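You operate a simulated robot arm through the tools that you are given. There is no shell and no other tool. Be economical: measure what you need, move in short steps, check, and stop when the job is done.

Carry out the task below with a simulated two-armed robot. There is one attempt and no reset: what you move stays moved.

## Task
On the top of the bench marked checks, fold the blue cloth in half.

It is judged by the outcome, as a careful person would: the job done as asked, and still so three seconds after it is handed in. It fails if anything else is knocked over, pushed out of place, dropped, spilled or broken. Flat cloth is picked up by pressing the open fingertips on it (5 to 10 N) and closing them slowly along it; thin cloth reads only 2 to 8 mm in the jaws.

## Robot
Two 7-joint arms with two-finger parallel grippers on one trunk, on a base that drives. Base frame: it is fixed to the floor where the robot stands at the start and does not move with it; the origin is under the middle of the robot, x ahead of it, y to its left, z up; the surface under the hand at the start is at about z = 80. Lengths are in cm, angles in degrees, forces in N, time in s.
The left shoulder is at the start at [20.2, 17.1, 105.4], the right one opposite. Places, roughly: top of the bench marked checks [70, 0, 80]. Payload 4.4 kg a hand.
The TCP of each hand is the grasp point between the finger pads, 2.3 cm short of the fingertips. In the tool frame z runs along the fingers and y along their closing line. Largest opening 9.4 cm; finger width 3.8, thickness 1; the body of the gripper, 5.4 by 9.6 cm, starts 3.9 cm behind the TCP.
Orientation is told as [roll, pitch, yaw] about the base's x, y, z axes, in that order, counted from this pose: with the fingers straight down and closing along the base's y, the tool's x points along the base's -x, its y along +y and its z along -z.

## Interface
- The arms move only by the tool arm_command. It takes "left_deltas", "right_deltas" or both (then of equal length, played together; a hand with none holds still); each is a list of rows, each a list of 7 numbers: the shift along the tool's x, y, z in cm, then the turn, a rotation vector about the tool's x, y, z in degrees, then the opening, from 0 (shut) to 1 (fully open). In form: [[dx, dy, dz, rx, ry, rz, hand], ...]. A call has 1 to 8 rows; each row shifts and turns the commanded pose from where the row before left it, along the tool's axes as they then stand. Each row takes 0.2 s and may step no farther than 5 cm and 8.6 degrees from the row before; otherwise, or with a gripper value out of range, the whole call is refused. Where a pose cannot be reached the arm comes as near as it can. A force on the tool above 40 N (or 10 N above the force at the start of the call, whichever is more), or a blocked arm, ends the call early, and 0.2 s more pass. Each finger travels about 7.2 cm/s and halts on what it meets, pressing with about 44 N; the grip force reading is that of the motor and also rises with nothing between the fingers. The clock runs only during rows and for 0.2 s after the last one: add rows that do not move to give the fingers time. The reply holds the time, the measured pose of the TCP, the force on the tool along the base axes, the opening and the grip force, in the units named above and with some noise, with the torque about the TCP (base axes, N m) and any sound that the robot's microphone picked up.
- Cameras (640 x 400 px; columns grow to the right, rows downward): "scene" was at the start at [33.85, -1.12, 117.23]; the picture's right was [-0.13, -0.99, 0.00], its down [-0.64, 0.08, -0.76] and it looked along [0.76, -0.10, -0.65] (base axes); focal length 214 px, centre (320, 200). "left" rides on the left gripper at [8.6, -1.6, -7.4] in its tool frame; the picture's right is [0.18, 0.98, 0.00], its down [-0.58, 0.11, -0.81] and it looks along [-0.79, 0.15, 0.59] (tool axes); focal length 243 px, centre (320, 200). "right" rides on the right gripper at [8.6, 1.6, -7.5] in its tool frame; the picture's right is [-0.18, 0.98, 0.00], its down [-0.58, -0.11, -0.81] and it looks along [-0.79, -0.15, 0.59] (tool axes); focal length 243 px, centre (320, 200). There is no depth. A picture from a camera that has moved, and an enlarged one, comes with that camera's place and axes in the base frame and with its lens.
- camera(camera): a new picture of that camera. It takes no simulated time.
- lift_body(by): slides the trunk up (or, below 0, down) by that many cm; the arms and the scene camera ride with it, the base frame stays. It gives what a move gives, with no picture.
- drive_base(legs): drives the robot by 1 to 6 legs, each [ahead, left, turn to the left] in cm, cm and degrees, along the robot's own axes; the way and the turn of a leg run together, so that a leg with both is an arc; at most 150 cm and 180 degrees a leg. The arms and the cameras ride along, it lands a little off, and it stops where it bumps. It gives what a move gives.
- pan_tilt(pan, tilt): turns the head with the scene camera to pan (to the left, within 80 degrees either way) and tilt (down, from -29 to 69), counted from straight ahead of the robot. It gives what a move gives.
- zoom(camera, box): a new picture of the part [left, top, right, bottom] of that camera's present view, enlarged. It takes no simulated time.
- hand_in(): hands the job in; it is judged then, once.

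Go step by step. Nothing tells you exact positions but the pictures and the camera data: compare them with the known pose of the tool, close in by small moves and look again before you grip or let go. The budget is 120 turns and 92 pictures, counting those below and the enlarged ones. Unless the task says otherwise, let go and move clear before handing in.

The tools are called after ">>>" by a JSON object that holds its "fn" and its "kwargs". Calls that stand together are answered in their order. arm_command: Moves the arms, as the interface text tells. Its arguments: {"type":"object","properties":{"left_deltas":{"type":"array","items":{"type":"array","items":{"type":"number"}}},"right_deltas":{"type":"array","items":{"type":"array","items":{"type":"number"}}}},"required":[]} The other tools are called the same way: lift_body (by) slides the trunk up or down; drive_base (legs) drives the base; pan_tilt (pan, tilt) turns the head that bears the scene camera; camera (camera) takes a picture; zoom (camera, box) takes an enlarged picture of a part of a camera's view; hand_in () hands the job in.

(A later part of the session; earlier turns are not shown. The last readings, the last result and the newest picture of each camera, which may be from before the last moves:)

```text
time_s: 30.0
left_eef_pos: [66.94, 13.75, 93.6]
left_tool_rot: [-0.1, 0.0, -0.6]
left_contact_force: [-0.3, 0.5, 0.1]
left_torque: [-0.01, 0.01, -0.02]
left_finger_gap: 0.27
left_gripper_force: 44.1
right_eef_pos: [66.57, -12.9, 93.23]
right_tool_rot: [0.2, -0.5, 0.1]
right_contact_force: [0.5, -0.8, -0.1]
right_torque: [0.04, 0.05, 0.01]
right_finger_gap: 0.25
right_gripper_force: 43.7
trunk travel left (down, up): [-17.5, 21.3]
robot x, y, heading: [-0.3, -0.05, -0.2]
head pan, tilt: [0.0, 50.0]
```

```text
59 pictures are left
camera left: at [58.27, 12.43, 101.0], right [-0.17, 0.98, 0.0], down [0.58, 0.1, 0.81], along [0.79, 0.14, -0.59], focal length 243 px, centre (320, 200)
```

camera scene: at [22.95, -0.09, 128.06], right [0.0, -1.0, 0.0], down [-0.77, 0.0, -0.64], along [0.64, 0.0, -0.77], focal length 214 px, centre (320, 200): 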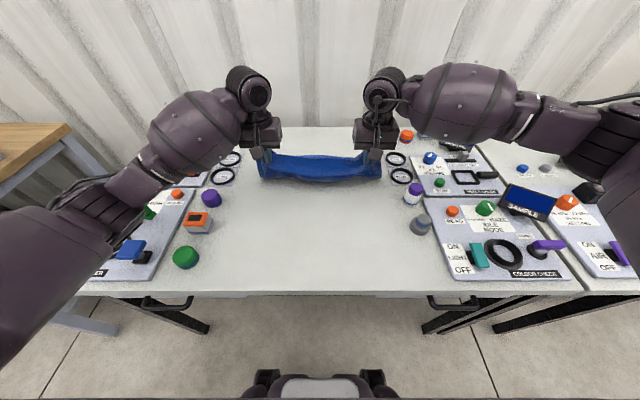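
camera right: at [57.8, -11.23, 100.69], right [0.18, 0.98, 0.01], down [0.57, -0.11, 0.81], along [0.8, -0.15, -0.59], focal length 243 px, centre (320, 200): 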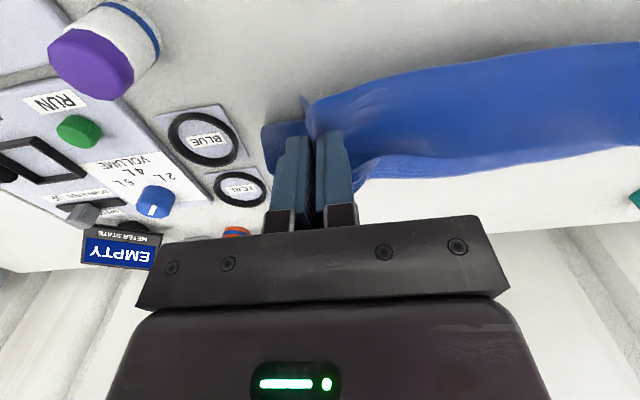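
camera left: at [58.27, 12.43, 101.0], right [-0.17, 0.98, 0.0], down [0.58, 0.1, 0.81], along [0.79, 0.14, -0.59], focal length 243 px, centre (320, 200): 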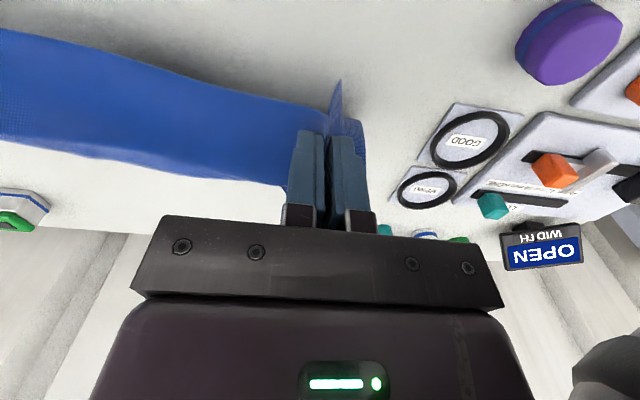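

The cloth is lifted evenly and the far edge is at x ≈ 82.8. I'll carry on forward and down, tilting the hands so the fingers point back toward me and the edge flips over.

>>> {"fn": "arm_command", "kwargs": {"left_deltas": [[-3.5, 0.15, -0.3, 0, 8, 0, 0], [-3.54, 0.15, 0, 0, 8, 0, 0], [-3.3, 0.15, 0.6, 0, 8, 0, 0], [-3.1, 0.15, 0.8, 0, 8, 0, 0], [-2.33, 0.15, 0.9, 0, 8, 0, 0], [0, 0, 0, 0, 0, 0, 0]], "right_deltas": [[-3.5, -0.15, -0.3, 0, 8, 0, 0], [-3.54, -0.15, 0, 0, 8, 0, 0], [-3.3, -0.15, 0.6, 0, 8, 0, 0], [-3.1, -0.15, 0.8, 0, 8, 0, 0], [-2.33, -0.15, 0.9, 0, 8, 0, 0], [0, 0, 0, 0, 0, 0, 0]]}}

>>> {"fn": "camera", "kwargs": {"camera": "scene"}}

>>> {"fn": "camera", "kwargs": {"camera": "right"}}

>>> {"fn": "camera", "kwargs": {"camera": "left"}}

```text
time_s: 31.4
left_eef_pos: [76.01, 14.92, 90.58]
left_tool_rot: [-0.6, 34.8, -1.5]
left_contact_force: [-3.4, -28.7, 0.6]
left_torque: [-0.76, 0.1, 0.15]
left_finger_gap: 0.27
left_gripper_force: 44.0
left hand out of reach, approached as far as the arm can: row 4, 5
right_eef_pos: [72.68, -14.39, 90.55]
right_tool_rot: [0.8, 39.5, 0.7]
right_contact_force: [3.4, 29.2, 0.1]
right_torque: [0.64, -0.09, -0.37]
right_finger_gap: 0.25
right_gripper_force: 44.6
right hand out of reach, approached as far as the arm can: row 4, 5
trunk travel left (down, up): [-17.5, 21.3]
robot x, y, heading: [0.22, -0.01, 0.1]
head pan, tilt: [0.0, 50.0]
```

```text
58 pictures are left
camera scene: at [22.97, -0.08, 128.06], right [0.0, -1.0, 0.0], down [-0.77, 0.0, -0.64], along [0.64, 0.0, -0.77], focal length 214 px, centre (320, 200)
```

scene: 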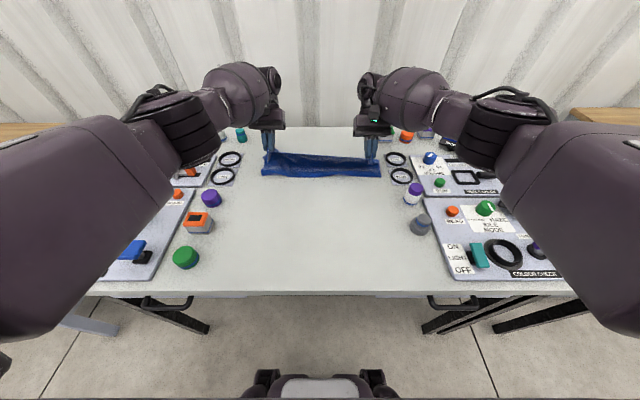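

```text
57 pictures are left
camera right: at [70.71, -12.93, 101.8], right [0.14, 0.98, -0.11], down [0.96, -0.11, 0.25], along [0.24, -0.14, -0.96], focal length 243 px, centre (320, 200)
```

right: 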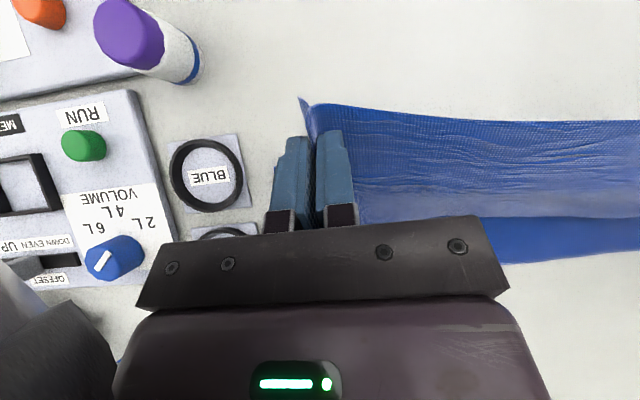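

```text
56 pictures are left
camera left: at [73.18, 13.49, 101.74], right [-0.13, 0.99, 0.1], down [0.94, 0.09, 0.33], along [0.32, 0.13, -0.94], focal length 243 px, centre (320, 200)
```

left: 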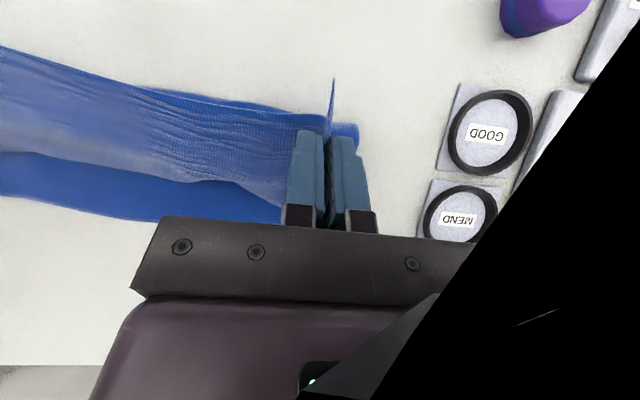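

The arms ran out of reach with the tilt, and the cloth is pulled too tight between the hands (29 N). I'll move both hands inward and take off some tilt.

>>> {"fn": "arm_command", "kwargs": {"left_deltas": [[0, -0.5, 0, 0, -8, 0, 0], [0, -0.4, 0, 0, -8, 0, 0], [0, 0, 0, 0, 0, 0, 0]], "right_deltas": [[0, 0.5, 0, 0, -8, 0, 0], [0, 0.4, 0, 0, -8, 0, 0], [0, 0, 0, 0, 0, 0, 0]]}}

```text
time_s: 32.2
left_eef_pos: [76.18, 14.5, 90.41]
left_tool_rot: [0.0, 18.7, -0.8]
left_contact_force: [-0.7, -4.6, -0.6]
left_torque: [-0.11, 0.07, -0.07]
left_finger_gap: 0.26
left_gripper_force: 43.7
right_eef_pos: [72.59, -13.96, 90.34]
right_tool_rot: [0.1, 23.6, 0.0]
right_contact_force: [2.0, 4.0, -1.2]
right_torque: [0.14, 0.02, 0.0]
right_finger_gap: 0.25
right_gripper_force: 44.0
trunk travel left (down, up): [-17.5, 21.3]
robot x, y, heading: [0.15, -0.26, -0.2]
head pan, tilt: [0.0, 50.0]
```

Tension is relieved. I'll even out x on both hands and move on down to the far edge.

>>> {"fn": "arm_command", "kwargs": {"left_deltas": [[0, 0, 0, 0, 0, 0, 0], [-2.22, 0, 1.36, 0, 0, 0, 0], [-2.22, 0, 1.36, 0, 0, 0, 0], [-2.22, 0, 1.36, 0, 0, 0, 0], [0, 0, 0, 0, 0, 0, 0]], "right_deltas": [[-3.11, 0, -1.36, 0, 0, 0, 0], [-2.33, 0, 1.16, 0, 0, 0, 0], [-2.33, 0, 1.16, 0, 0, 0, 0], [-2.33, 0, 1.16, 0, 0, 0, 0], [0, 0, 0, 0, 0, 0, 0]]}}

>>> {"fn": "camera", "kwargs": {"camera": "right"}}

>>> {"fn": "camera", "kwargs": {"camera": "left"}}

```text
time_s: 33.4
left_eef_pos: [79.32, 14.47, 84.81]
left_tool_rot: [0.0, 18.8, -1.0]
left_contact_force: [0.2, -0.5, 0.3]
left_torque: [-0.04, 0.02, -0.06]
left_finger_gap: 0.21
left_gripper_force: 44.2
left hand out of reach, approached as far as the arm can: row 4
right_eef_pos: [78.17, -13.69, 86.15]
right_tool_rot: [0.4, 23.5, 0.1]
right_contact_force: [0.5, 0.5, 0.4]
right_torque: [0.1, 0.01, 0.03]
right_finger_gap: 0.25
right_gripper_force: 44.5
right hand out of reach, approached as far as the arm can: row 3, 4
trunk travel left (down, up): [-17.5, 21.3]
robot x, y, heading: [-0.21, -0.15, -0.1]
head pan, tilt: [0.0, 50.0]
```

```text
55 pictures are left
camera right: at [73.06, -12.23, 96.27], right [0.17, 0.98, -0.07], down [0.85, -0.11, 0.51], along [0.49, -0.14, -0.86], focal length 243 px, centre (320, 200)
```

right: 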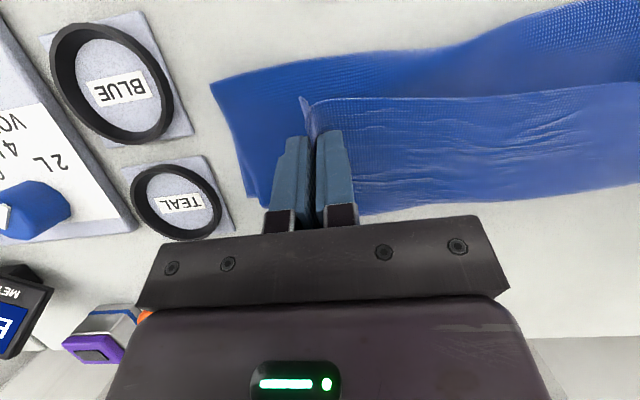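

```text
54 pictures are left
camera left: at [73.41, 12.99, 94.74], right [-0.16, 0.99, 0.06], down [0.81, 0.1, 0.58], along [0.56, 0.14, -0.81], focal length 243 px, centre (320, 200)
```

left: 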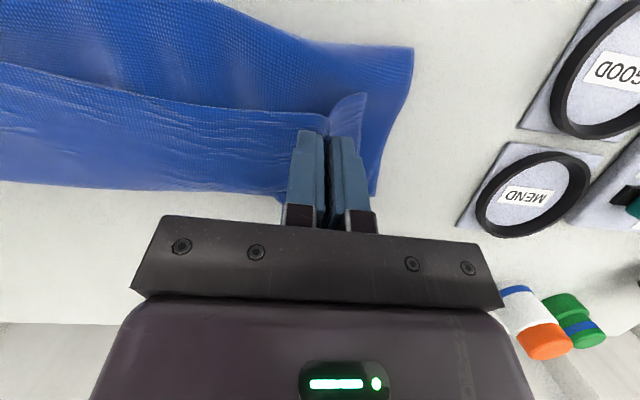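

The held edge strip is still facing back toward me while the layer loops under it, making a Z-shaped fold with the crease too far forward. I'll lift back and straighten the tools so the cloth hangs freely, then move the base a bit closer for reach.

>>> {"fn": "arm_command", "kwargs": {"left_deltas": [[0, 0, -2, 0, -6.3, 0, 0], [0, 0, -1, 0, -6.3, 0, 0], [0, 0, -1, 0, -6.3, 0, 0], [3.3, 0, -1.7, 0, 0, 0, 0], [3.3, 0, -1.7, 0, 0, 0, 0], [3.3, 0, -1.7, 0, 0, 0, 0], [3.3, 0, -1.7, 0, 0, 0, 0], [3.3, 0, -1.7, 0, 0, 0, 0]], "right_deltas": [[0, 0, -2, 0, -7.8, 0, 0], [0, 0, -0.5, 0, -7.8, 0, 0], [0, 0, -0.5, 0, -7.8, 0, 0], [3.1, 0, -1.6, 0, 0, 0, 0], [3.1, 0, -1.6, 0, 0, 0, 0], [3.1, 0, -1.6, 0, 0, 0, 0], [3.1, 0, -1.6, 0, 0, 0, 0], [3.1, 0, -1.6, 0, 0, 0, 0]]}}

>>> {"fn": "camera", "kwargs": {"camera": "scene"}}

>>> {"fn": "camera", "kwargs": {"camera": "right"}}

```text
time_s: 35.2
left_eef_pos: [63.67, 14.48, 97.07]
left_tool_rot: [-0.2, -0.1, -0.8]
left_contact_force: [-0.3, -0.9, 0.8]
left_torque: [-0.04, -0.02, 0.0]
left_finger_gap: 0.21
left_gripper_force: 44.2
right_eef_pos: [63.46, -13.91, 96.88]
right_tool_rot: [0.2, 0.0, 0.0]
right_contact_force: [-0.3, 0.0, 0.5]
right_torque: [0.05, -0.01, 0.02]
right_finger_gap: 0.21
right_gripper_force: 44.1
trunk travel left (down, up): [-17.5, 21.3]
robot x, y, heading: [-0.25, 0.23, -0.3]
head pan, tilt: [0.0, 50.0]
```

```text
53 pictures are left
camera scene: at [22.87, -0.09, 128.09], right [0.0, -1.0, 0.0], down [-0.77, 0.0, -0.64], along [0.64, 0.0, -0.77], focal length 214 px, centre (320, 200)
```

scene: 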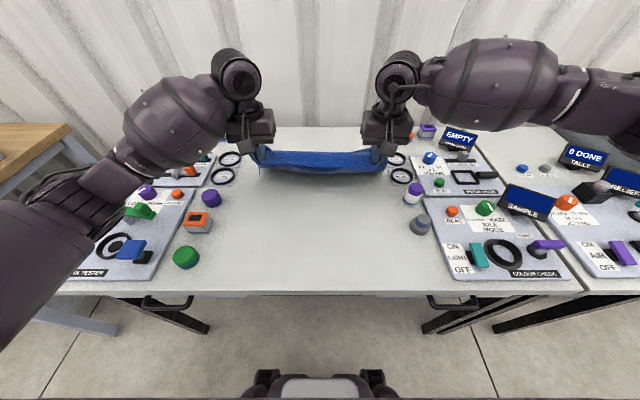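

```text
52 pictures are left
camera right: at [54.66, -12.29, 104.28], right [0.18, 0.98, 0.0], down [0.58, -0.11, 0.81], along [0.79, -0.15, -0.59], focal length 243 px, centre (320, 200)
```

right: 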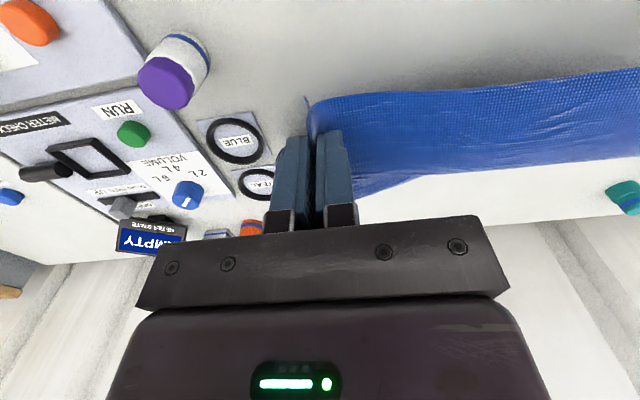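

A better plan is to lay the cloth flat again and fold far edge to near edge, gripping with the jaws closing along x. The hands can then finish tilted with the fingers pointing away, which lays the edge down without a lip. First I'll lay it back.

>>> {"fn": "arm_command", "kwargs": {"left_deltas": [[1.52, 0, 2.8, 0, 0, 0, 0], [1.52, 0, 2.8, 0, 0, 0, 0], [1.52, 0, 2.8, 0, 0, 0, 0], [1.52, 0, 2.8, 0, 0, 0, 0], [1.52, 0, 2.6, 0, 0, 0, 0], [0, 0, 0, 0, 0, 0, 0]], "right_deltas": [[1.52, 0, 2.8, 0, 0, 0, 0], [1.52, 0, 2.8, 0, 0, 0, 0], [1.52, 0, 2.8, 0, 0, 0, 0], [1.52, 0, 2.8, 0, 0, 0, 0], [1.52, 0, 2.4, 0, 0, 0, 0], [0, 0, 0, 0, 0, 0, 0]]}}

>>> {"fn": "camera", "kwargs": {"camera": "scene"}}

```text
time_s: 36.6
left_eef_pos: [56.45, 14.72, 83.02]
left_tool_rot: [0.0, -0.2, -0.9]
left_contact_force: [0.4, -7.0, 0.1]
left_torque: [-0.18, -0.01, -0.06]
left_finger_gap: 0.25
left_gripper_force: 43.8
right_eef_pos: [55.93, -14.05, 82.84]
right_tool_rot: [0.4, 0.1, 0.1]
right_contact_force: [0.0, 5.3, -0.6]
right_torque: [0.17, -0.01, 0.09]
right_finger_gap: 0.25
right_gripper_force: 43.9
trunk travel left (down, up): [-17.5, 21.3]
robot x, y, heading: [0.27, -0.19, 0.1]
head pan, tilt: [0.0, 50.0]
```

```text
51 pictures are left
camera scene: at [22.99, -0.09, 128.06], right [0.0, -1.0, 0.0], down [-0.77, 0.0, -0.64], along [0.64, 0.0, -0.77], focal length 214 px, centre (320, 200)
```

scene: 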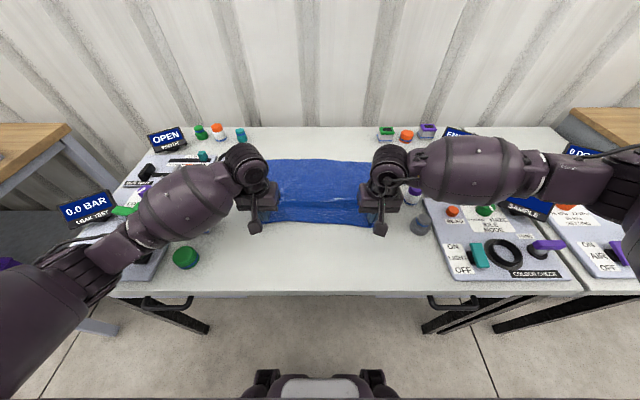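

Now I'll pull it flat by 1.5 cm, release, and rise clear.

>>> {"fn": "arm_command", "kwargs": {"left_deltas": [[0.8, 0, 0, 0, 0, 0, 0], [0.8, 0, 0.1, 0, 0, 0, 0], [0, 0, 0, 0, 0, 0, 0.2], [0, 0, 0, 0, 0, 0, 0.4], [0, 0, -1, 0, 0, 0, 0.5], [0, 0, -4, 0, 0, 0, 0.5], [0, 0, -4, 0, 0, 0, 0.5], [3, 0, -4, 0, 0, 0, 0.5]], "right_deltas": [[0.8, 0, 0, 0, 0, 0, 0], [0.8, 0, 0.1, 0, 0, 0, 0], [0, 0, 0, 0, 0, 0, 0.2], [0, 0, 0, 0, 0, 0, 0.4], [0, 0, -1, 0, 0, 0, 0.5], [0, 0, -4, 0, 0, 0, 0.5], [0, 0, -4, 0, 0, 0, 0.5], [3, 0, -4, 0, 0, 0, 0.5]]}}

>>> {"fn": "camera", "kwargs": {"camera": "scene"}}

```text
time_s: 38.4
left_eef_pos: [51.64, 14.66, 95.9]
left_tool_rot: [-0.1, -0.2, -0.9]
left_contact_force: [-0.1, 0.5, 0.3]
left_torque: [0.02, -0.04, 0.0]
left_finger_gap: 4.71
left_gripper_force: 0.1
right_eef_pos: [51.0, -14.12, 96.07]
right_tool_rot: [0.2, 0.0, 0.1]
right_contact_force: [-1.2, 0.6, 0.6]
right_torque: [0.03, 0.0, 0.03]
right_finger_gap: 4.72
right_gripper_force: 0.2
trunk travel left (down, up): [-17.5, 21.3]
robot x, y, heading: [-0.66, 0.0, 0.1]
head pan, tilt: [0.0, 50.0]
```

```text
50 pictures are left
camera scene: at [22.78, -0.1, 128.13], right [0.0, -1.0, 0.0], down [-0.77, 0.0, -0.64], along [0.64, 0.0, -0.77], focal length 214 px, centre (320, 200)
```

scene: 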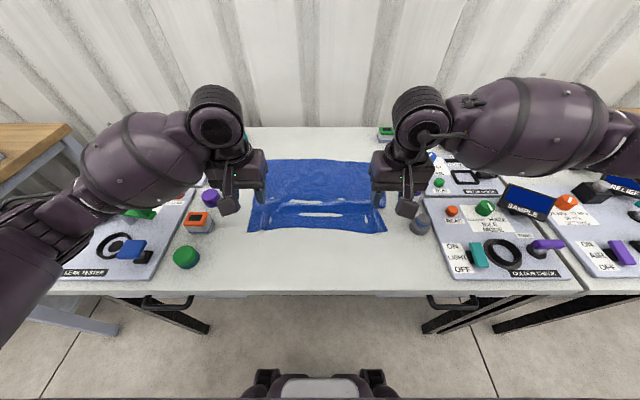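

The cloth is laid out again with a slight ripple. Next I'll turn both hands 90° so the jaws close along x, with cameras inward.

>>> {"fn": "arm_command", "kwargs": {"left_deltas": [[0, 0, -1, 0, 0, -8.4, 0.5], [0, 0, -1, 0, 0, -8.4, 0.5], [0, 0, -1, 0, 0, -8.4, 0.5], [0, 0, -1, 0, 0, -8.4, 0.5], [0, 0, 0, 0, 0, -8.4, 0.5], [0, 0, 0, 0, 0, -8.4, 0.5], [0, 0, 0, 0, 0, -8.4, 0.5], [0, 0, 0, 0, 0, -8.4, 0.5]], "right_deltas": [[0, 0, -1, 0, 0, 8.4, 0.5], [0, 0, -1, 0, 0, 8.4, 0.5], [0, 0, -1, 0, 0, 8.4, 0.5], [0, 0, -1, 0, 0, 8.4, 0.5], [0, 0, 0, 0, 0, 8.4, 0.5], [0, 0, 0, 0, 0, 8.4, 0.5], [0, 0, 0, 0, 0, 8.4, 0.5], [0, 0, 0, 0, 0, 8.4, 0.5]]}}

>>> {"fn": "arm_command", "kwargs": {"left_deltas": [[0, 0, 0, 0, 0, -8.4, 0.5], [0, 0, 0, 0, 0, -8.4, 0.5], [0, 0, 0, 0, 0, -5.1, 0.5], [0, 0, 0, 0, 0, 0, 0.5]], "right_deltas": [[0, 0, 0, 0, 0, 8.4, 0.5], [0, 0, 0, 0, 0, 8.4, 0.5], [0, 0, 0, 0, 0, 6.0, 0.5], [0, 0, 0, 0, 0, 0, 0.5]]}}

>>> {"fn": "camera", "kwargs": {"camera": "scene"}}

```text
time_s: 40.2
left_eef_pos: [51.65, 14.93, 100.21]
left_tool_rot: [-0.2, 0.0, 66.5]
left_contact_force: [-1.4, 0.1, -0.4]
left_torque: [0.01, -0.02, -0.03]
left_finger_gap: 4.68
left_gripper_force: 0.2
right_eef_pos: [51.5, -13.78, 100.0]
right_tool_rot: [-0.2, 0.3, -67.2]
right_contact_force: [1.1, -0.4, 0.0]
right_torque: [-0.02, 0.04, 0.0]
right_finger_gap: 4.71
right_gripper_force: 0.0
trunk travel left (down, up): [-17.5, 21.3]
robot x, y, heading: [0.08, -0.19, -0.0]
head pan, tilt: [0.0, 50.0]
```

```text
time_s: 41.2
left_eef_pos: [51.7, 14.92, 100.24]
left_tool_rot: [-0.2, 0.0, 88.3]
left_contact_force: [-0.2, 0.0, -1.3]
left_torque: [-0.02, -0.01, -0.01]
left_finger_gap: 4.68
left_gripper_force: 0.1
right_eef_pos: [51.5, -13.69, 100.03]
right_tool_rot: [-0.3, 0.2, -90.0]
right_contact_force: [0.2, 0.2, 0.0]
right_torque: [-0.02, 0.05, 0.0]
right_finger_gap: 4.7
right_gripper_force: 0.2
trunk travel left (down, up): [-17.5, 21.3]
robot x, y, heading: [0.01, 0.01, 0.1]
head pan, tilt: [0.0, 50.0]
```

```text
49 pictures are left
camera scene: at [23.01, -0.09, 128.04], right [0.0, -1.0, 0.0], down [-0.77, 0.0, -0.64], along [0.64, 0.0, -0.77], focal length 214 px, centre (320, 200)
```

scene: 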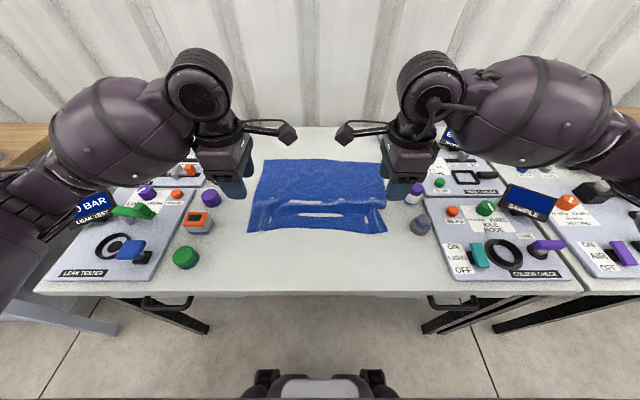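

>>> {"fn": "zoom", "kwargs": {"camera": "scene", "box": [230, 140, 410, 252]}}

```text
3.56 times, centred on (320, 196) of scene
camera zoom: at [23.01, -0.09, 128.04], right [0.0, -1.0, 0.0], down [-0.77, 0.0, -0.64], along [0.64, 0.0, -0.77], focal length 763 px, centre (320, 214)
```

zoom: 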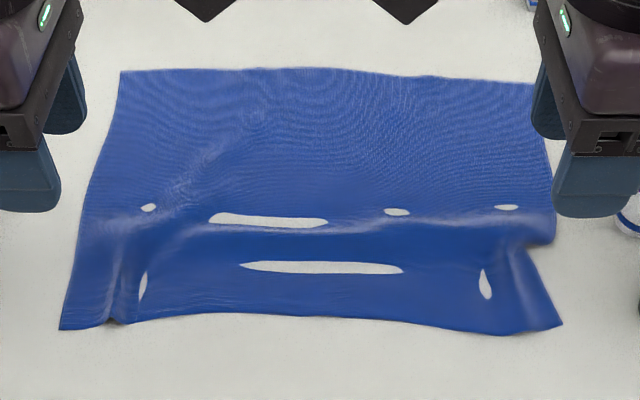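

Cloth corners: far left (81, 19), far right (79.3, −20.5), near left (52, 19), near right (52.4, −17.7). I'll move both hands above the far corners.

>>> {"fn": "arm_command", "kwargs": {"left_deltas": [[-0.2, -3.24, 1.7, 0, 0, -0.2, 0.45], [-0.2, -3.24, 1.7, 0, 0, -0.2, 0.45], [-0.2, -3.24, 1.7, 0, 0, -0.2, 0.45], [-0.2, -3.24, 1.7, 0, 0, -0.2, 0.45], [-0.2, -3.24, 1.7, 0, 0, -0.2, 0.45], [-0.2, -3.24, 1.7, 0, 0, -0.2, 0.45], [-0.2, -3.24, 1.7, 0, 0, -0.2, 0.45], [-0.2, -3.24, 1.7, 0, 0, -0.2, 0.45]], "right_deltas": [[-0.5, 3.06, 1.7, 0, 0, 0, 0.45], [-0.5, 3.06, 1.7, 0, 0, 0, 0.45], [-0.5, 3.06, 1.7, 0, 0, 0, 0.45], [-0.5, 3.06, 1.7, 0, 0, 0, 0.45], [-0.5, 3.06, 1.7, 0, 0, 0, 0.45], [-0.5, 3.06, 1.7, 0, 0, 0, 0.45], [-0.5, 3.06, 1.7, 0, 0, 0, 0.45], [-0.5, 3.06, 1.7, 0, 0, 0, 0.45]]}}

>>> {"fn": "camera", "kwargs": {"camera": "left"}}

>>> {"fn": "camera", "kwargs": {"camera": "right"}}

```text
time_s: 43.0
left_eef_pos: [77.53, 16.1, 86.26]
left_tool_rot: [0.0, 0.1, 89.9]
left_contact_force: [-0.6, -0.5, -0.3]
left_torque: [0.0, 0.02, 0.01]
left_finger_gap: 4.23
left_gripper_force: 0.2
right_eef_pos: [76.02, -17.89, 86.0]
right_tool_rot: [-0.3, 0.3, -89.8]
right_contact_force: [0.0, -0.8, 0.2]
right_torque: [-0.03, 0.04, 0.0]
right_finger_gap: 4.22
right_gripper_force: 0.0
trunk travel left (down, up): [-17.5, 21.3]
robot x, y, heading: [-0.06, 0.26, 0.1]
head pan, tilt: [0.0, 50.0]
```

```text
47 pictures are left
camera left: at [79.18, 7.5, 93.84], right [-0.98, -0.18, 0.0], down [-0.11, 0.58, 0.81], along [-0.15, 0.79, -0.59], focal length 243 px, centre (320, 200)
```

left: 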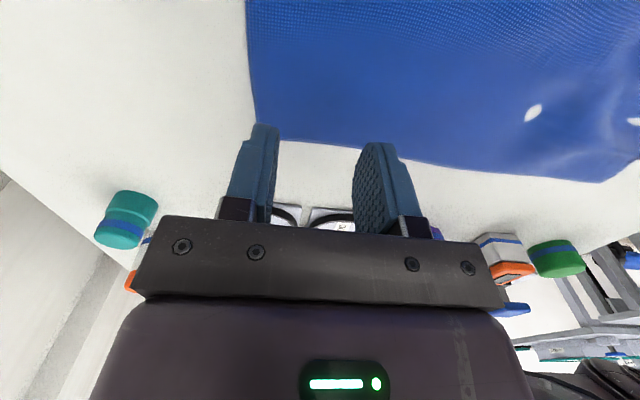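

```text
46 pictures are left
camera right: at [77.65, -9.38, 93.35], right [0.98, -0.18, -0.01], down [-0.1, -0.58, 0.8], along [-0.15, -0.79, -0.59], focal length 243 px, centre (320, 200)
```

right: 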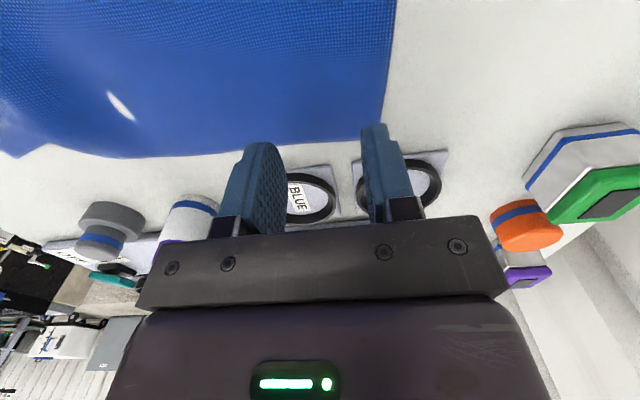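

Both hands are about 0.9 cm inside the far edge, near the corners. I'll descend to just above contact.

>>> {"fn": "arm_command", "kwargs": {"left_deltas": [[0, 0, 1.8, 0, 0, 0, 0.45], [0, 0, 1.4, 0, 0, 0, 0.45], [0, 0, 0.3, 0, 0, 0, 0.45], [0, 0, 0, 0, 0, 0, 0.45]], "right_deltas": [[0, 0, 1.8, 0, 0, 0, 0.45], [0, 0, 1.2, 0, 0, 0, 0.45], [0, 0, 0.3, 0, 0, 0, 0.45], [0, 0, 0, 0, 0, 0, 0.45]]}}

```text
time_s: 44.0
left_eef_pos: [77.63, 16.21, 83.1]
left_tool_rot: [-0.2, 0.1, 89.8]
left_contact_force: [-0.5, 0.7, 0.5]
left_torque: [0.0, -0.02, 0.06]
left_finger_gap: 4.23
left_gripper_force: 0.1
right_eef_pos: [75.87, -17.77, 82.85]
right_tool_rot: [-0.2, 0.2, -90.0]
right_contact_force: [-0.2, -0.3, 0.0]
right_torque: [-0.01, 0.03, -0.01]
right_finger_gap: 4.23
right_gripper_force: 0.1
trunk travel left (down, up): [-17.5, 21.3]
robot x, y, heading: [0.08, -0.01, -0.0]
head pan, tilt: [0.0, 50.0]
```

>>> {"fn": "arm_command", "kwargs": {"left_deltas": [[0, 0, 0.3, 0, 0, 0, 0.45], [0, 0, 0.2, 0, 0, 0, 0.45], [0, 0, 0.1, 0, 0, 0, 0.45], [0, 0, 0, 0, 0, 0, 0.45]], "right_deltas": [[0, 0, 0.2, 0, 0, 0, 0.45], [0, 0, 0.15, 0, 0, 0, 0.45], [0, 0, 0.05, 0, 0, 0, 0.45], [0, 0, 0, 0, 0, 0, 0.45]]}}

```text
time_s: 45.0
left_eef_pos: [77.7, 16.08, 82.52]
left_tool_rot: [-0.1, 0.2, 89.9]
left_contact_force: [-0.4, -0.3, 0.0]
left_torque: [0.01, 0.0, 0.0]
left_finger_gap: 4.25
left_gripper_force: 0.1
right_eef_pos: [75.88, -17.85, 82.64]
right_tool_rot: [-0.2, 0.2, -90.0]
right_contact_force: [0.1, 0.1, -0.4]
right_torque: [0.04, -0.01, -0.02]
right_finger_gap: 4.24
right_gripper_force: 0.1
trunk travel left (down, up): [-17.5, 21.3]
robot x, y, heading: [-0.07, -0.26, -0.2]
head pan, tilt: [0.0, 50.0]
```

>>> {"fn": "arm_command", "kwargs": {"left_deltas": [[0, 0, 0.12, 0, 0, 0, 0.45], [0, 0, 0.06, 0, 0, 0, 0.45], [0, 0, 0, 0, 0, 0, 0.45]], "right_deltas": [[0, 0, 0.15, 0, 0, 0, 0.45], [0, 0, 0.06, 0, 0, 0, 0.45], [0, 0, 0, 0, 0, 0, 0.45]]}}

```text
time_s: 45.8
left_eef_pos: [77.64, 16.07, 82.38]
left_tool_rot: [-0.3, 0.1, 89.8]
left_contact_force: [1.6, 0.9, 7.1]
left_torque: [0.03, 0.01, -0.03]
left_finger_gap: 4.22
left_gripper_force: 0.1
right_eef_pos: [75.94, -17.82, 82.66]
right_tool_rot: [-0.1, 0.3, -90.1]
right_contact_force: [-0.4, -1.0, 2.6]
right_torque: [-0.04, -0.03, -0.05]
right_finger_gap: 4.22
right_gripper_force: 0.1
trunk travel left (down, up): [-17.5, 21.3]
robot x, y, heading: [-0.25, 0.02, -0.2]
head pan, tilt: [0.0, 50.0]
```

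Left is at 7 N and right at 2.6 N; I'll press the right slightly more and close slowly.

>>> {"fn": "arm_command", "kwargs": {"left_deltas": [[0, 0, 0.02, 0, 0, 0, 0.45], [0, 0, 0, 0, 0, 0, 0.45], [0, 0, 0, 0, 0, 0, 0.42], [0, 0, 0, 0, 0, 0, 0.39], [0, 0, 0, 0, 0, 0, 0.36], [0, 0, 0, 0, 0, 0, 0.33], [0, 0, 0, 0, 0, 0, 0.3], [0, 0, 0, 0, 0, 0, 0.27]], "right_deltas": [[0, 0, 0.08, 0, 0, 0, 0.45], [0, 0, 0, 0, 0, 0, 0.45], [0, 0, 0, 0, 0, 0, 0.42], [0, 0, 0, 0, 0, 0, 0.39], [0, 0, 0, 0, 0, 0, 0.36], [0, 0, 0, 0, 0, 0, 0.33], [0, 0, 0, 0, 0, 0, 0.3], [0, 0, 0, 0, 0, 0, 0.27]]}}

>>> {"fn": "camera", "kwargs": {"camera": "left"}}

>>> {"fn": "camera", "kwargs": {"camera": "right"}}

```text
time_s: 47.6
left_eef_pos: [77.5, 16.02, 82.48]
left_tool_rot: [-0.3, 0.1, 89.8]
left_contact_force: [0.3, 0.2, 10.0]
left_torque: [0.0, -0.02, -0.03]
left_finger_gap: 2.51
left_gripper_force: 0.1
right_eef_pos: [75.84, -17.7, 82.44]
right_tool_rot: [-0.2, 0.3, -90.0]
right_contact_force: [0.1, 1.6, 7.1]
right_torque: [-0.06, -0.02, -0.01]
right_finger_gap: 2.49
right_gripper_force: 0.0
trunk travel left (down, up): [-17.5, 21.3]
robot x, y, heading: [0.19, -0.2, -0.3]
head pan, tilt: [0.0, 50.0]
```

```text
45 pictures are left
camera left: at [79.14, 7.39, 90.01], right [-0.98, -0.18, 0.0], down [-0.11, 0.58, 0.8], along [-0.14, 0.79, -0.59], focal length 243 px, centre (320, 200)
```

left: 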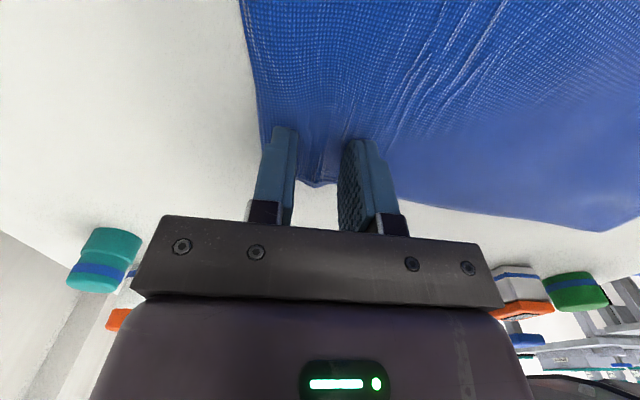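

```text
44 pictures are left
camera right: at [77.42, -9.08, 89.91], right [0.98, -0.18, 0.0], down [-0.11, -0.58, 0.8], along [-0.15, -0.79, -0.59], focal length 243 px, centre (320, 200)
```

right: 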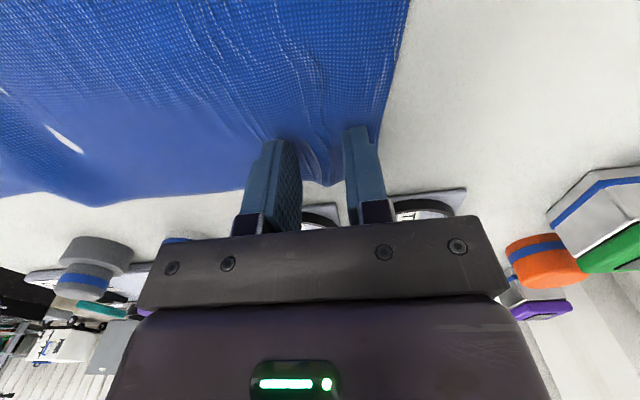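

Ridges are forming in both hands, so I'll close fully.

>>> {"fn": "arm_command", "kwargs": {"left_deltas": [[0, 0, 0, 0, 0, 0, 0.23], [0, 0, 0, 0, 0, 0, 0.19], [0, 0, 0, 0, 0, 0, 0.15], [0, 0, 0, 0, 0, 0, 0.11], [0, 0, 0, 0, 0, 0, 0.07], [0, 0, 0, 0, 0, 0, 0.03], [0, 0, 0, 0, 0, 0, 0], [0, 0, 0, 0, 0, 0, 0]], "right_deltas": [[0, 0, 0.03, 0, 0, 0, 0.23], [0, 0, 0, 0, 0, 0, 0.19], [0, 0, 0, 0, 0, 0, 0.15], [0, 0, 0, 0, 0, 0, 0.11], [0, 0, 0, 0, 0, 0, 0.07], [0, 0, 0, 0, 0, 0, 0.03], [0, 0, 0, 0, 0, 0, 0], [0, 0, 0, 0, 0, 0, 0]]}}

>>> {"fn": "camera", "kwargs": {"camera": "left"}}

>>> {"fn": "camera", "kwargs": {"camera": "right"}}

```text
time_s: 49.4
left_eef_pos: [77.61, 16.02, 82.48]
left_tool_rot: [-0.3, 0.1, 89.8]
left_contact_force: [1.4, -2.1, 10.3]
left_torque: [0.03, -0.07, 0.01]
left_finger_gap: 0.28
left_gripper_force: 44.3
right_eef_pos: [75.84, -17.81, 82.34]
right_tool_rot: [-0.1, 0.3, -90.0]
right_contact_force: [-0.6, 2.9, 9.8]
right_torque: [-0.01, -0.02, 0.0]
right_finger_gap: 0.22
right_gripper_force: 44.1
trunk travel left (down, up): [-17.5, 21.3]
robot x, y, heading: [-0.18, 0.04, -0.2]
head pan, tilt: [0.0, 50.0]
```

```text
43 pictures are left
camera left: at [79.13, 7.4, 90.01], right [-0.98, -0.18, 0.0], down [-0.11, 0.58, 0.8], along [-0.14, 0.79, -0.59], focal length 243 px, centre (320, 200)
```

left: 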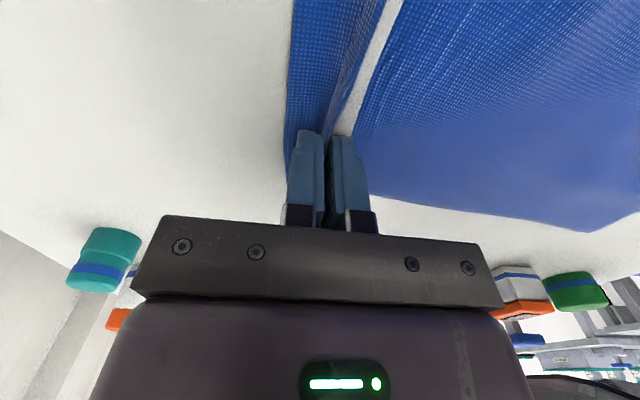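

```text
42 pictures are left
camera right: at [77.41, -9.12, 89.9], right [0.98, -0.18, 0.0], down [-0.11, -0.58, 0.8], along [-0.15, -0.79, -0.59], focal length 243 px, centre (320, 200)
```

right: 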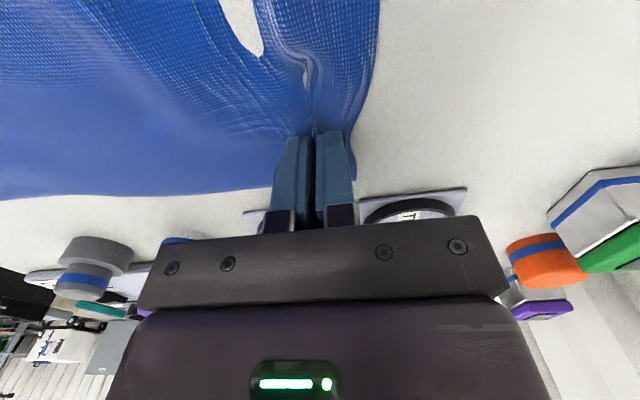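

Both hands hold the far edge. I'll lift and carry it to over the fold line.

>>> {"fn": "arm_command", "kwargs": {"left_deltas": [[0, 1, -3.5, 0, 0, 0, 0], [0, 2.5, -3, 0, 0, 0, 0], [0, 3.3, -2, 0, 0, 0, 0], [0, 4, -0.8, 0, 0, 0, 0], [0, 0, 0, 0, 0, 0, 0]], "right_deltas": [[0, -0.9, -3.5, 0, 0, 0, 0], [0, -2.3, -3, 0, 0, 0, 0], [0, -3.0, -2, 0, 0, 0, 0], [0, -3.55, -0.8, 0, 0, 0, 0], [0, 0, 0, 0, 0, 0, 0]]}}

>>> {"fn": "camera", "kwargs": {"camera": "scene"}}

>>> {"fn": "camera", "kwargs": {"camera": "left"}}

```text
time_s: 50.6
left_eef_pos: [66.93, 15.82, 91.7]
left_tool_rot: [0.0, 0.1, 89.8]
left_contact_force: [-0.6, -2.0, 0.9]
left_torque: [-0.05, -0.02, 0.0]
left_finger_gap: 0.26
left_gripper_force: 44.5
right_eef_pos: [66.18, -18.04, 91.35]
right_tool_rot: [-0.2, 0.3, -90.0]
right_contact_force: [0.5, 2.0, -0.7]
right_torque: [0.09, 0.01, -0.01]
right_finger_gap: 0.25
right_gripper_force: 43.6
trunk travel left (down, up): [-17.5, 21.3]
robot x, y, heading: [-0.03, 0.46, 0.1]
head pan, tilt: [0.0, 50.0]
```

```text
41 pictures are left
camera scene: at [23.1, -0.09, 128.0], right [0.0, -1.0, 0.0], down [-0.77, 0.0, -0.64], along [0.64, 0.0, -0.77], focal length 214 px, centre (320, 200)
```

scene: 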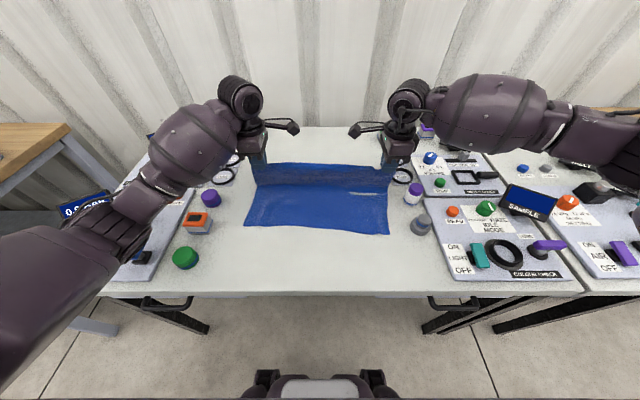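

```text
40 pictures are left
camera left: at [68.47, 7.34, 99.29], right [-0.98, -0.18, 0.0], down [-0.11, 0.58, 0.81], along [-0.15, 0.79, -0.59], focal length 243 px, centre (320, 200)
```

left: 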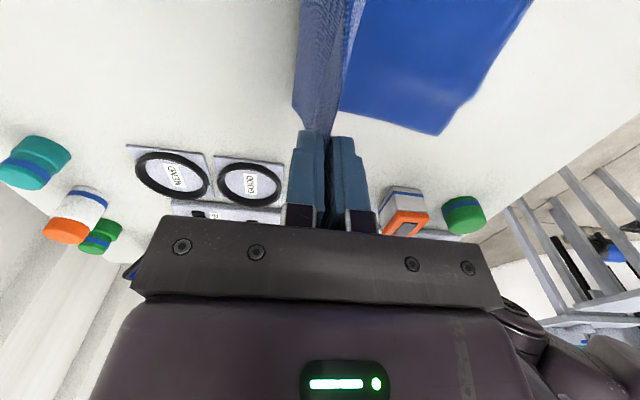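

The cloth hangs like a wall at mid-fold. Now I'll carry it down toward the near edge while tilting the fingers to point away from me.

>>> {"fn": "arm_command", "kwargs": {"left_deltas": [[0, 3, 0.3, 8, 0, 0, 0], [0, 3.11, 0.57, 8, 0, 0, 0], [0, 2.87, 0.94, 8, 0, 0, 0], [0, 2.64, 1.01, 8, 0, 0, 0], [0, 1.97, 0.89, 8, 0, 0, 0], [0, 0, 0, 0, 0, 0, 0]], "right_deltas": [[0, -2.4, 0.3, -8, 0, 0, 0], [0, -3.11, 0.57, -8, 0, 0, 0], [0, -2.87, 0.94, -8, 0, 0, 0], [0, -2.64, 1.01, -8, 0, 0, 0], [0, -1.97, 0.89, -8, 0, 0, 0], [0, 0, 0, 0, 0, 0, 0]]}}

>>> {"fn": "camera", "kwargs": {"camera": "scene"}}

>>> {"fn": "camera", "kwargs": {"camera": "left"}}

>>> {"fn": "camera", "kwargs": {"camera": "right"}}

```text
time_s: 52.0
left_eef_pos: [55.56, 16.1, 84.85]
left_tool_rot: [-40.2, 0.1, 89.8]
left_contact_force: [0.0, -1.1, -0.2]
left_torque: [-0.03, 0.05, -0.07]
left_finger_gap: 0.26
left_gripper_force: 44.3
right_eef_pos: [55.18, -17.78, 84.79]
right_tool_rot: [40.0, 0.3, -90.0]
right_contact_force: [-0.1, 1.3, 0.8]
right_torque: [0.09, 0.04, 0.02]
right_finger_gap: 0.24
right_gripper_force: 43.7
trunk travel left (down, up): [-17.5, 21.3]
robot x, y, heading: [-0.15, -0.21, -0.2]
head pan, tilt: [0.0, 50.0]
```

```text
39 pictures are left
camera scene: at [23.01, -0.08, 128.05], right [0.0, -1.0, 0.0], down [-0.77, 0.0, -0.64], along [0.64, 0.0, -0.77], focal length 214 px, centre (320, 200)
```

scene: 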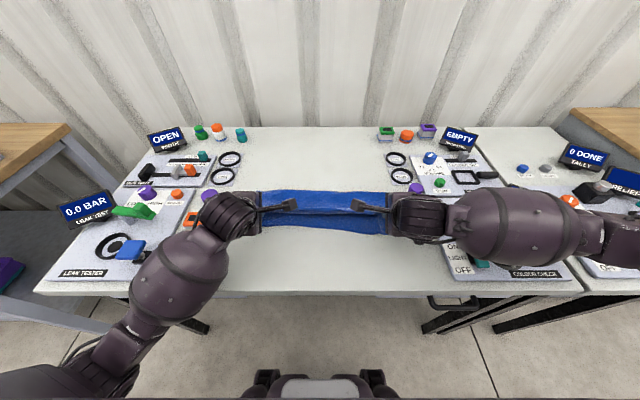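

```text
38 pictures are left
camera left: at [51.91, 7.47, 91.7], right [-0.75, -0.18, -0.63], down [-0.6, 0.58, 0.54], along [0.27, 0.79, -0.55], focal length 243 px, centre (320, 200)
```

left: 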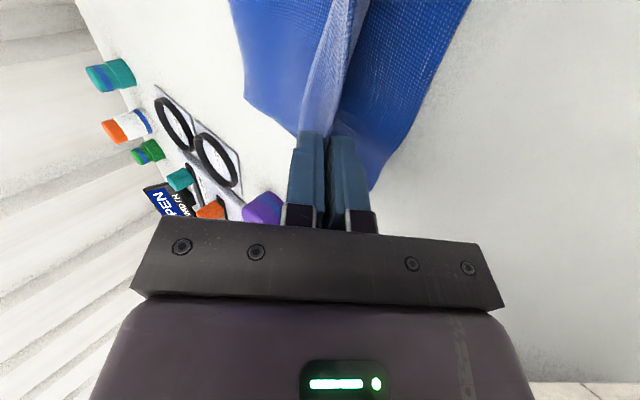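

```text
37 pictures are left
camera right: at [51.57, -9.25, 91.6], right [0.75, -0.19, 0.63], down [-0.6, -0.58, 0.55], along [0.27, -0.79, -0.55], focal length 243 px, centre (320, 200)
```

right: 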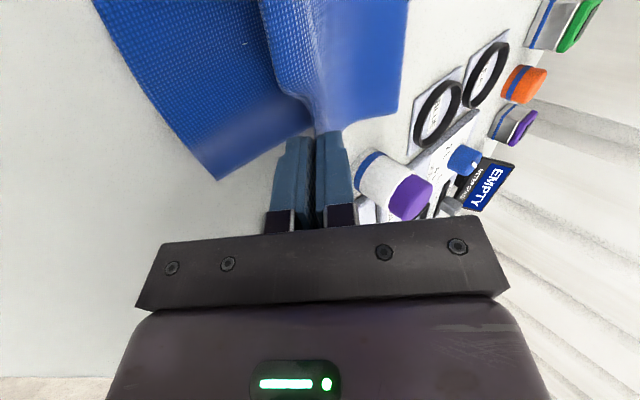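

The fold looks clean. The bottom near edge is at x ≈ 54.3 on the left and 51.8 on the right, so I'll lower each hand to match.

>>> {"fn": "arm_command", "kwargs": {"left_deltas": [[0, 0.28, 0.88, 0, 0, 0, 0], [0, 0.28, 0.88, 0, 0, 0, 0], [0, 0, 0, 0, 0, 0, 0]], "right_deltas": [[0, -0.85, 0.39, 0, 0, 0, 0], [0, -0.85, 0.39, 0, 0, 0, 0], [0, 0, 0, 0, 0, 0, 0]]}}

>>> {"fn": "camera", "kwargs": {"camera": "left"}}

>>> {"fn": "camera", "kwargs": {"camera": "right"}}

```text
time_s: 52.8
left_eef_pos: [55.94, 16.01, 82.99]
left_tool_rot: [-40.1, 0.1, 89.8]
left_contact_force: [0.0, -1.6, -0.5]
left_torque: [-0.01, 0.07, 0.0]
left_finger_gap: 0.23
left_gripper_force: 43.3
right_eef_pos: [54.32, -17.77, 83.27]
right_tool_rot: [39.8, 0.2, -90.0]
right_contact_force: [-1.1, 1.6, 0.2]
right_torque: [0.01, 0.03, 0.01]
right_finger_gap: 0.23
right_gripper_force: 43.8
trunk travel left (down, up): [-17.5, 21.3]
robot x, y, heading: [0.14, -0.07, -0.0]
head pan, tilt: [0.0, 50.0]
```

```text
36 pictures are left
camera left: at [52.31, 7.54, 89.91], right [-0.75, -0.18, -0.63], down [-0.6, 0.58, 0.55], along [0.27, 0.79, -0.55], focal length 243 px, centre (320, 200)
```

left: 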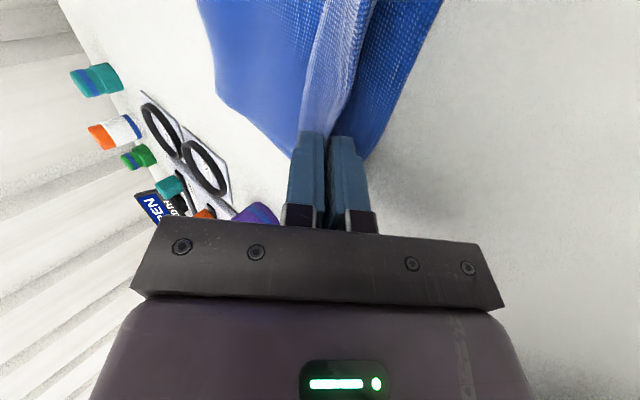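

```text
35 pictures are left
camera right: at [50.66, -9.12, 89.94], right [0.75, -0.19, 0.63], down [-0.6, -0.58, 0.55], along [0.27, -0.79, -0.55], focal length 243 px, centre (320, 200)
```

right: 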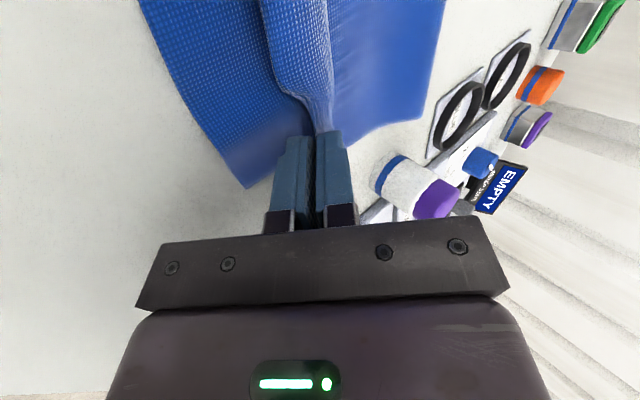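

The edges line up within about 2 cm. I'll open slightly and draw back along the fingers.

>>> {"fn": "arm_command", "kwargs": {"left_deltas": [[0, 0, 0, 0, 0, 0, 0.06], [0, 0, 0, 0, 0, 0, 0.14], [0, 0, 0, 0, 0, 0, 0.14], [0, 0, -1.0, 0, 0, 0, 0.14], [0, 0, -1.5, 0, 0, 0, 0.14], [0, 0, -2, 0, 0, 0, 0.14], [0, 0, -4, 0, 0, 0, 0.14], [0, 0, -4, 0, 0, 0, 0.14]], "right_deltas": [[0, 0, 0, 0, 0, 0, 0.06], [0, 0, 0, 0, 0, 0, 0.14], [0, 0, 0, 0, 0, 0, 0.14], [0, 0, -1.0, 0, 0, 0, 0.14], [0, 0, -1.5, 0, 0, 0, 0.14], [0, 0, -2, 0, 0, 0, 0.14], [0, 0, -4, 0, 0, 0, 0.14], [0, 0, -4, 0, 0, 0, 0.14]]}}

>>> {"fn": "camera", "kwargs": {"camera": "scene"}}

>>> {"fn": "camera", "kwargs": {"camera": "left"}}

>>> {"fn": "camera", "kwargs": {"camera": "right"}}

```text
time_s: 54.6
left_eef_pos: [48.48, 15.93, 91.63]
left_tool_rot: [-40.0, 0.1, 89.8]
left_contact_force: [0.0, 0.6, -0.3]
left_torque: [0.02, 0.02, 0.0]
left_finger_gap: 1.32
left_gripper_force: 0.1
left hand out of reach, approached as far as the arm can: row 8
right_eef_pos: [48.85, -17.12, 91.48]
right_tool_rot: [39.8, 0.2, -90.0]
right_contact_force: [1.8, -0.8, 0.7]
right_torque: [-0.02, 0.04, 0.02]
right_finger_gap: 1.3
right_gripper_force: 0.1
right hand out of reach, approached as far as the arm can: row 8
trunk travel left (down, up): [-17.5, 21.3]
robot x, y, heading: [-0.32, -0.02, -0.0]
head pan, tilt: [0.0, 50.0]
```

```text
34 pictures are left
camera scene: at [23.03, -0.16, 128.04], right [0.0, -1.0, 0.0], down [-0.77, 0.0, -0.64], along [0.64, 0.0, -0.77], focal length 214 px, centre (320, 200)
```

scene: 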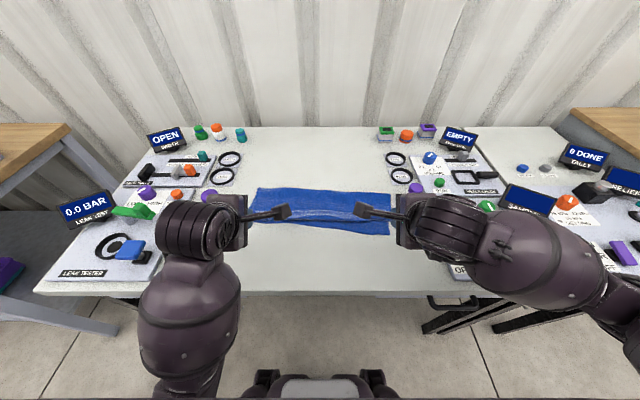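

```text
33 pictures are left
camera left: at [44.9, 7.4, 98.59], right [-0.75, -0.18, -0.63], down [-0.6, 0.58, 0.55], along [0.27, 0.79, -0.55], focal length 243 px, centre (320, 200)
```

left: 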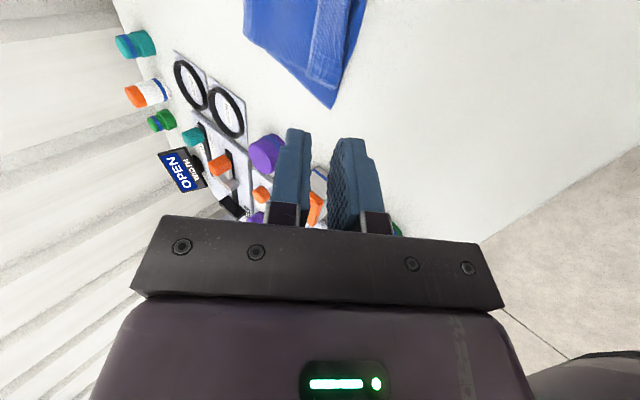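

```text
32 pictures are left
camera right: at [45.21, -8.5, 98.31], right [0.76, -0.19, 0.63], down [-0.6, -0.58, 0.55], along [0.26, -0.79, -0.55], focal length 243 px, centre (320, 200)
```

right: 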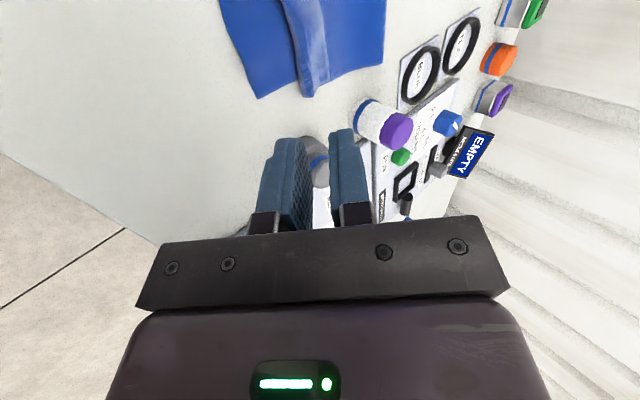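

>>> {"fn": "zoom", "kwargs": {"camera": "scene", "box": [235, 170, 405, 276]}}

```text
3.76 times, centred on (320, 223) of scene
camera zoom: at [23.03, -0.16, 128.04], right [0.0, -1.0, 0.0], down [-0.77, 0.0, -0.64], along [0.64, 0.0, -0.77], focal length 807 px, centre (320, 113)
```

zoom: 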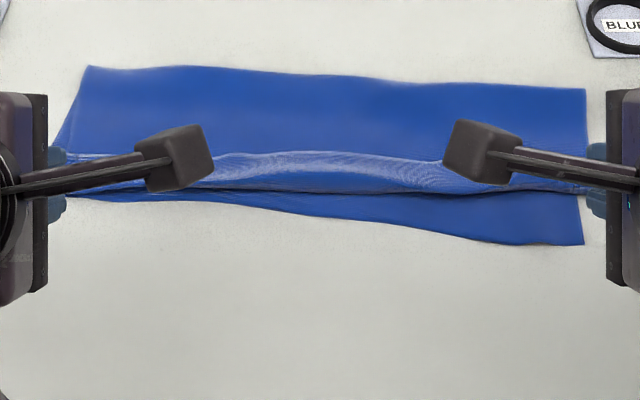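

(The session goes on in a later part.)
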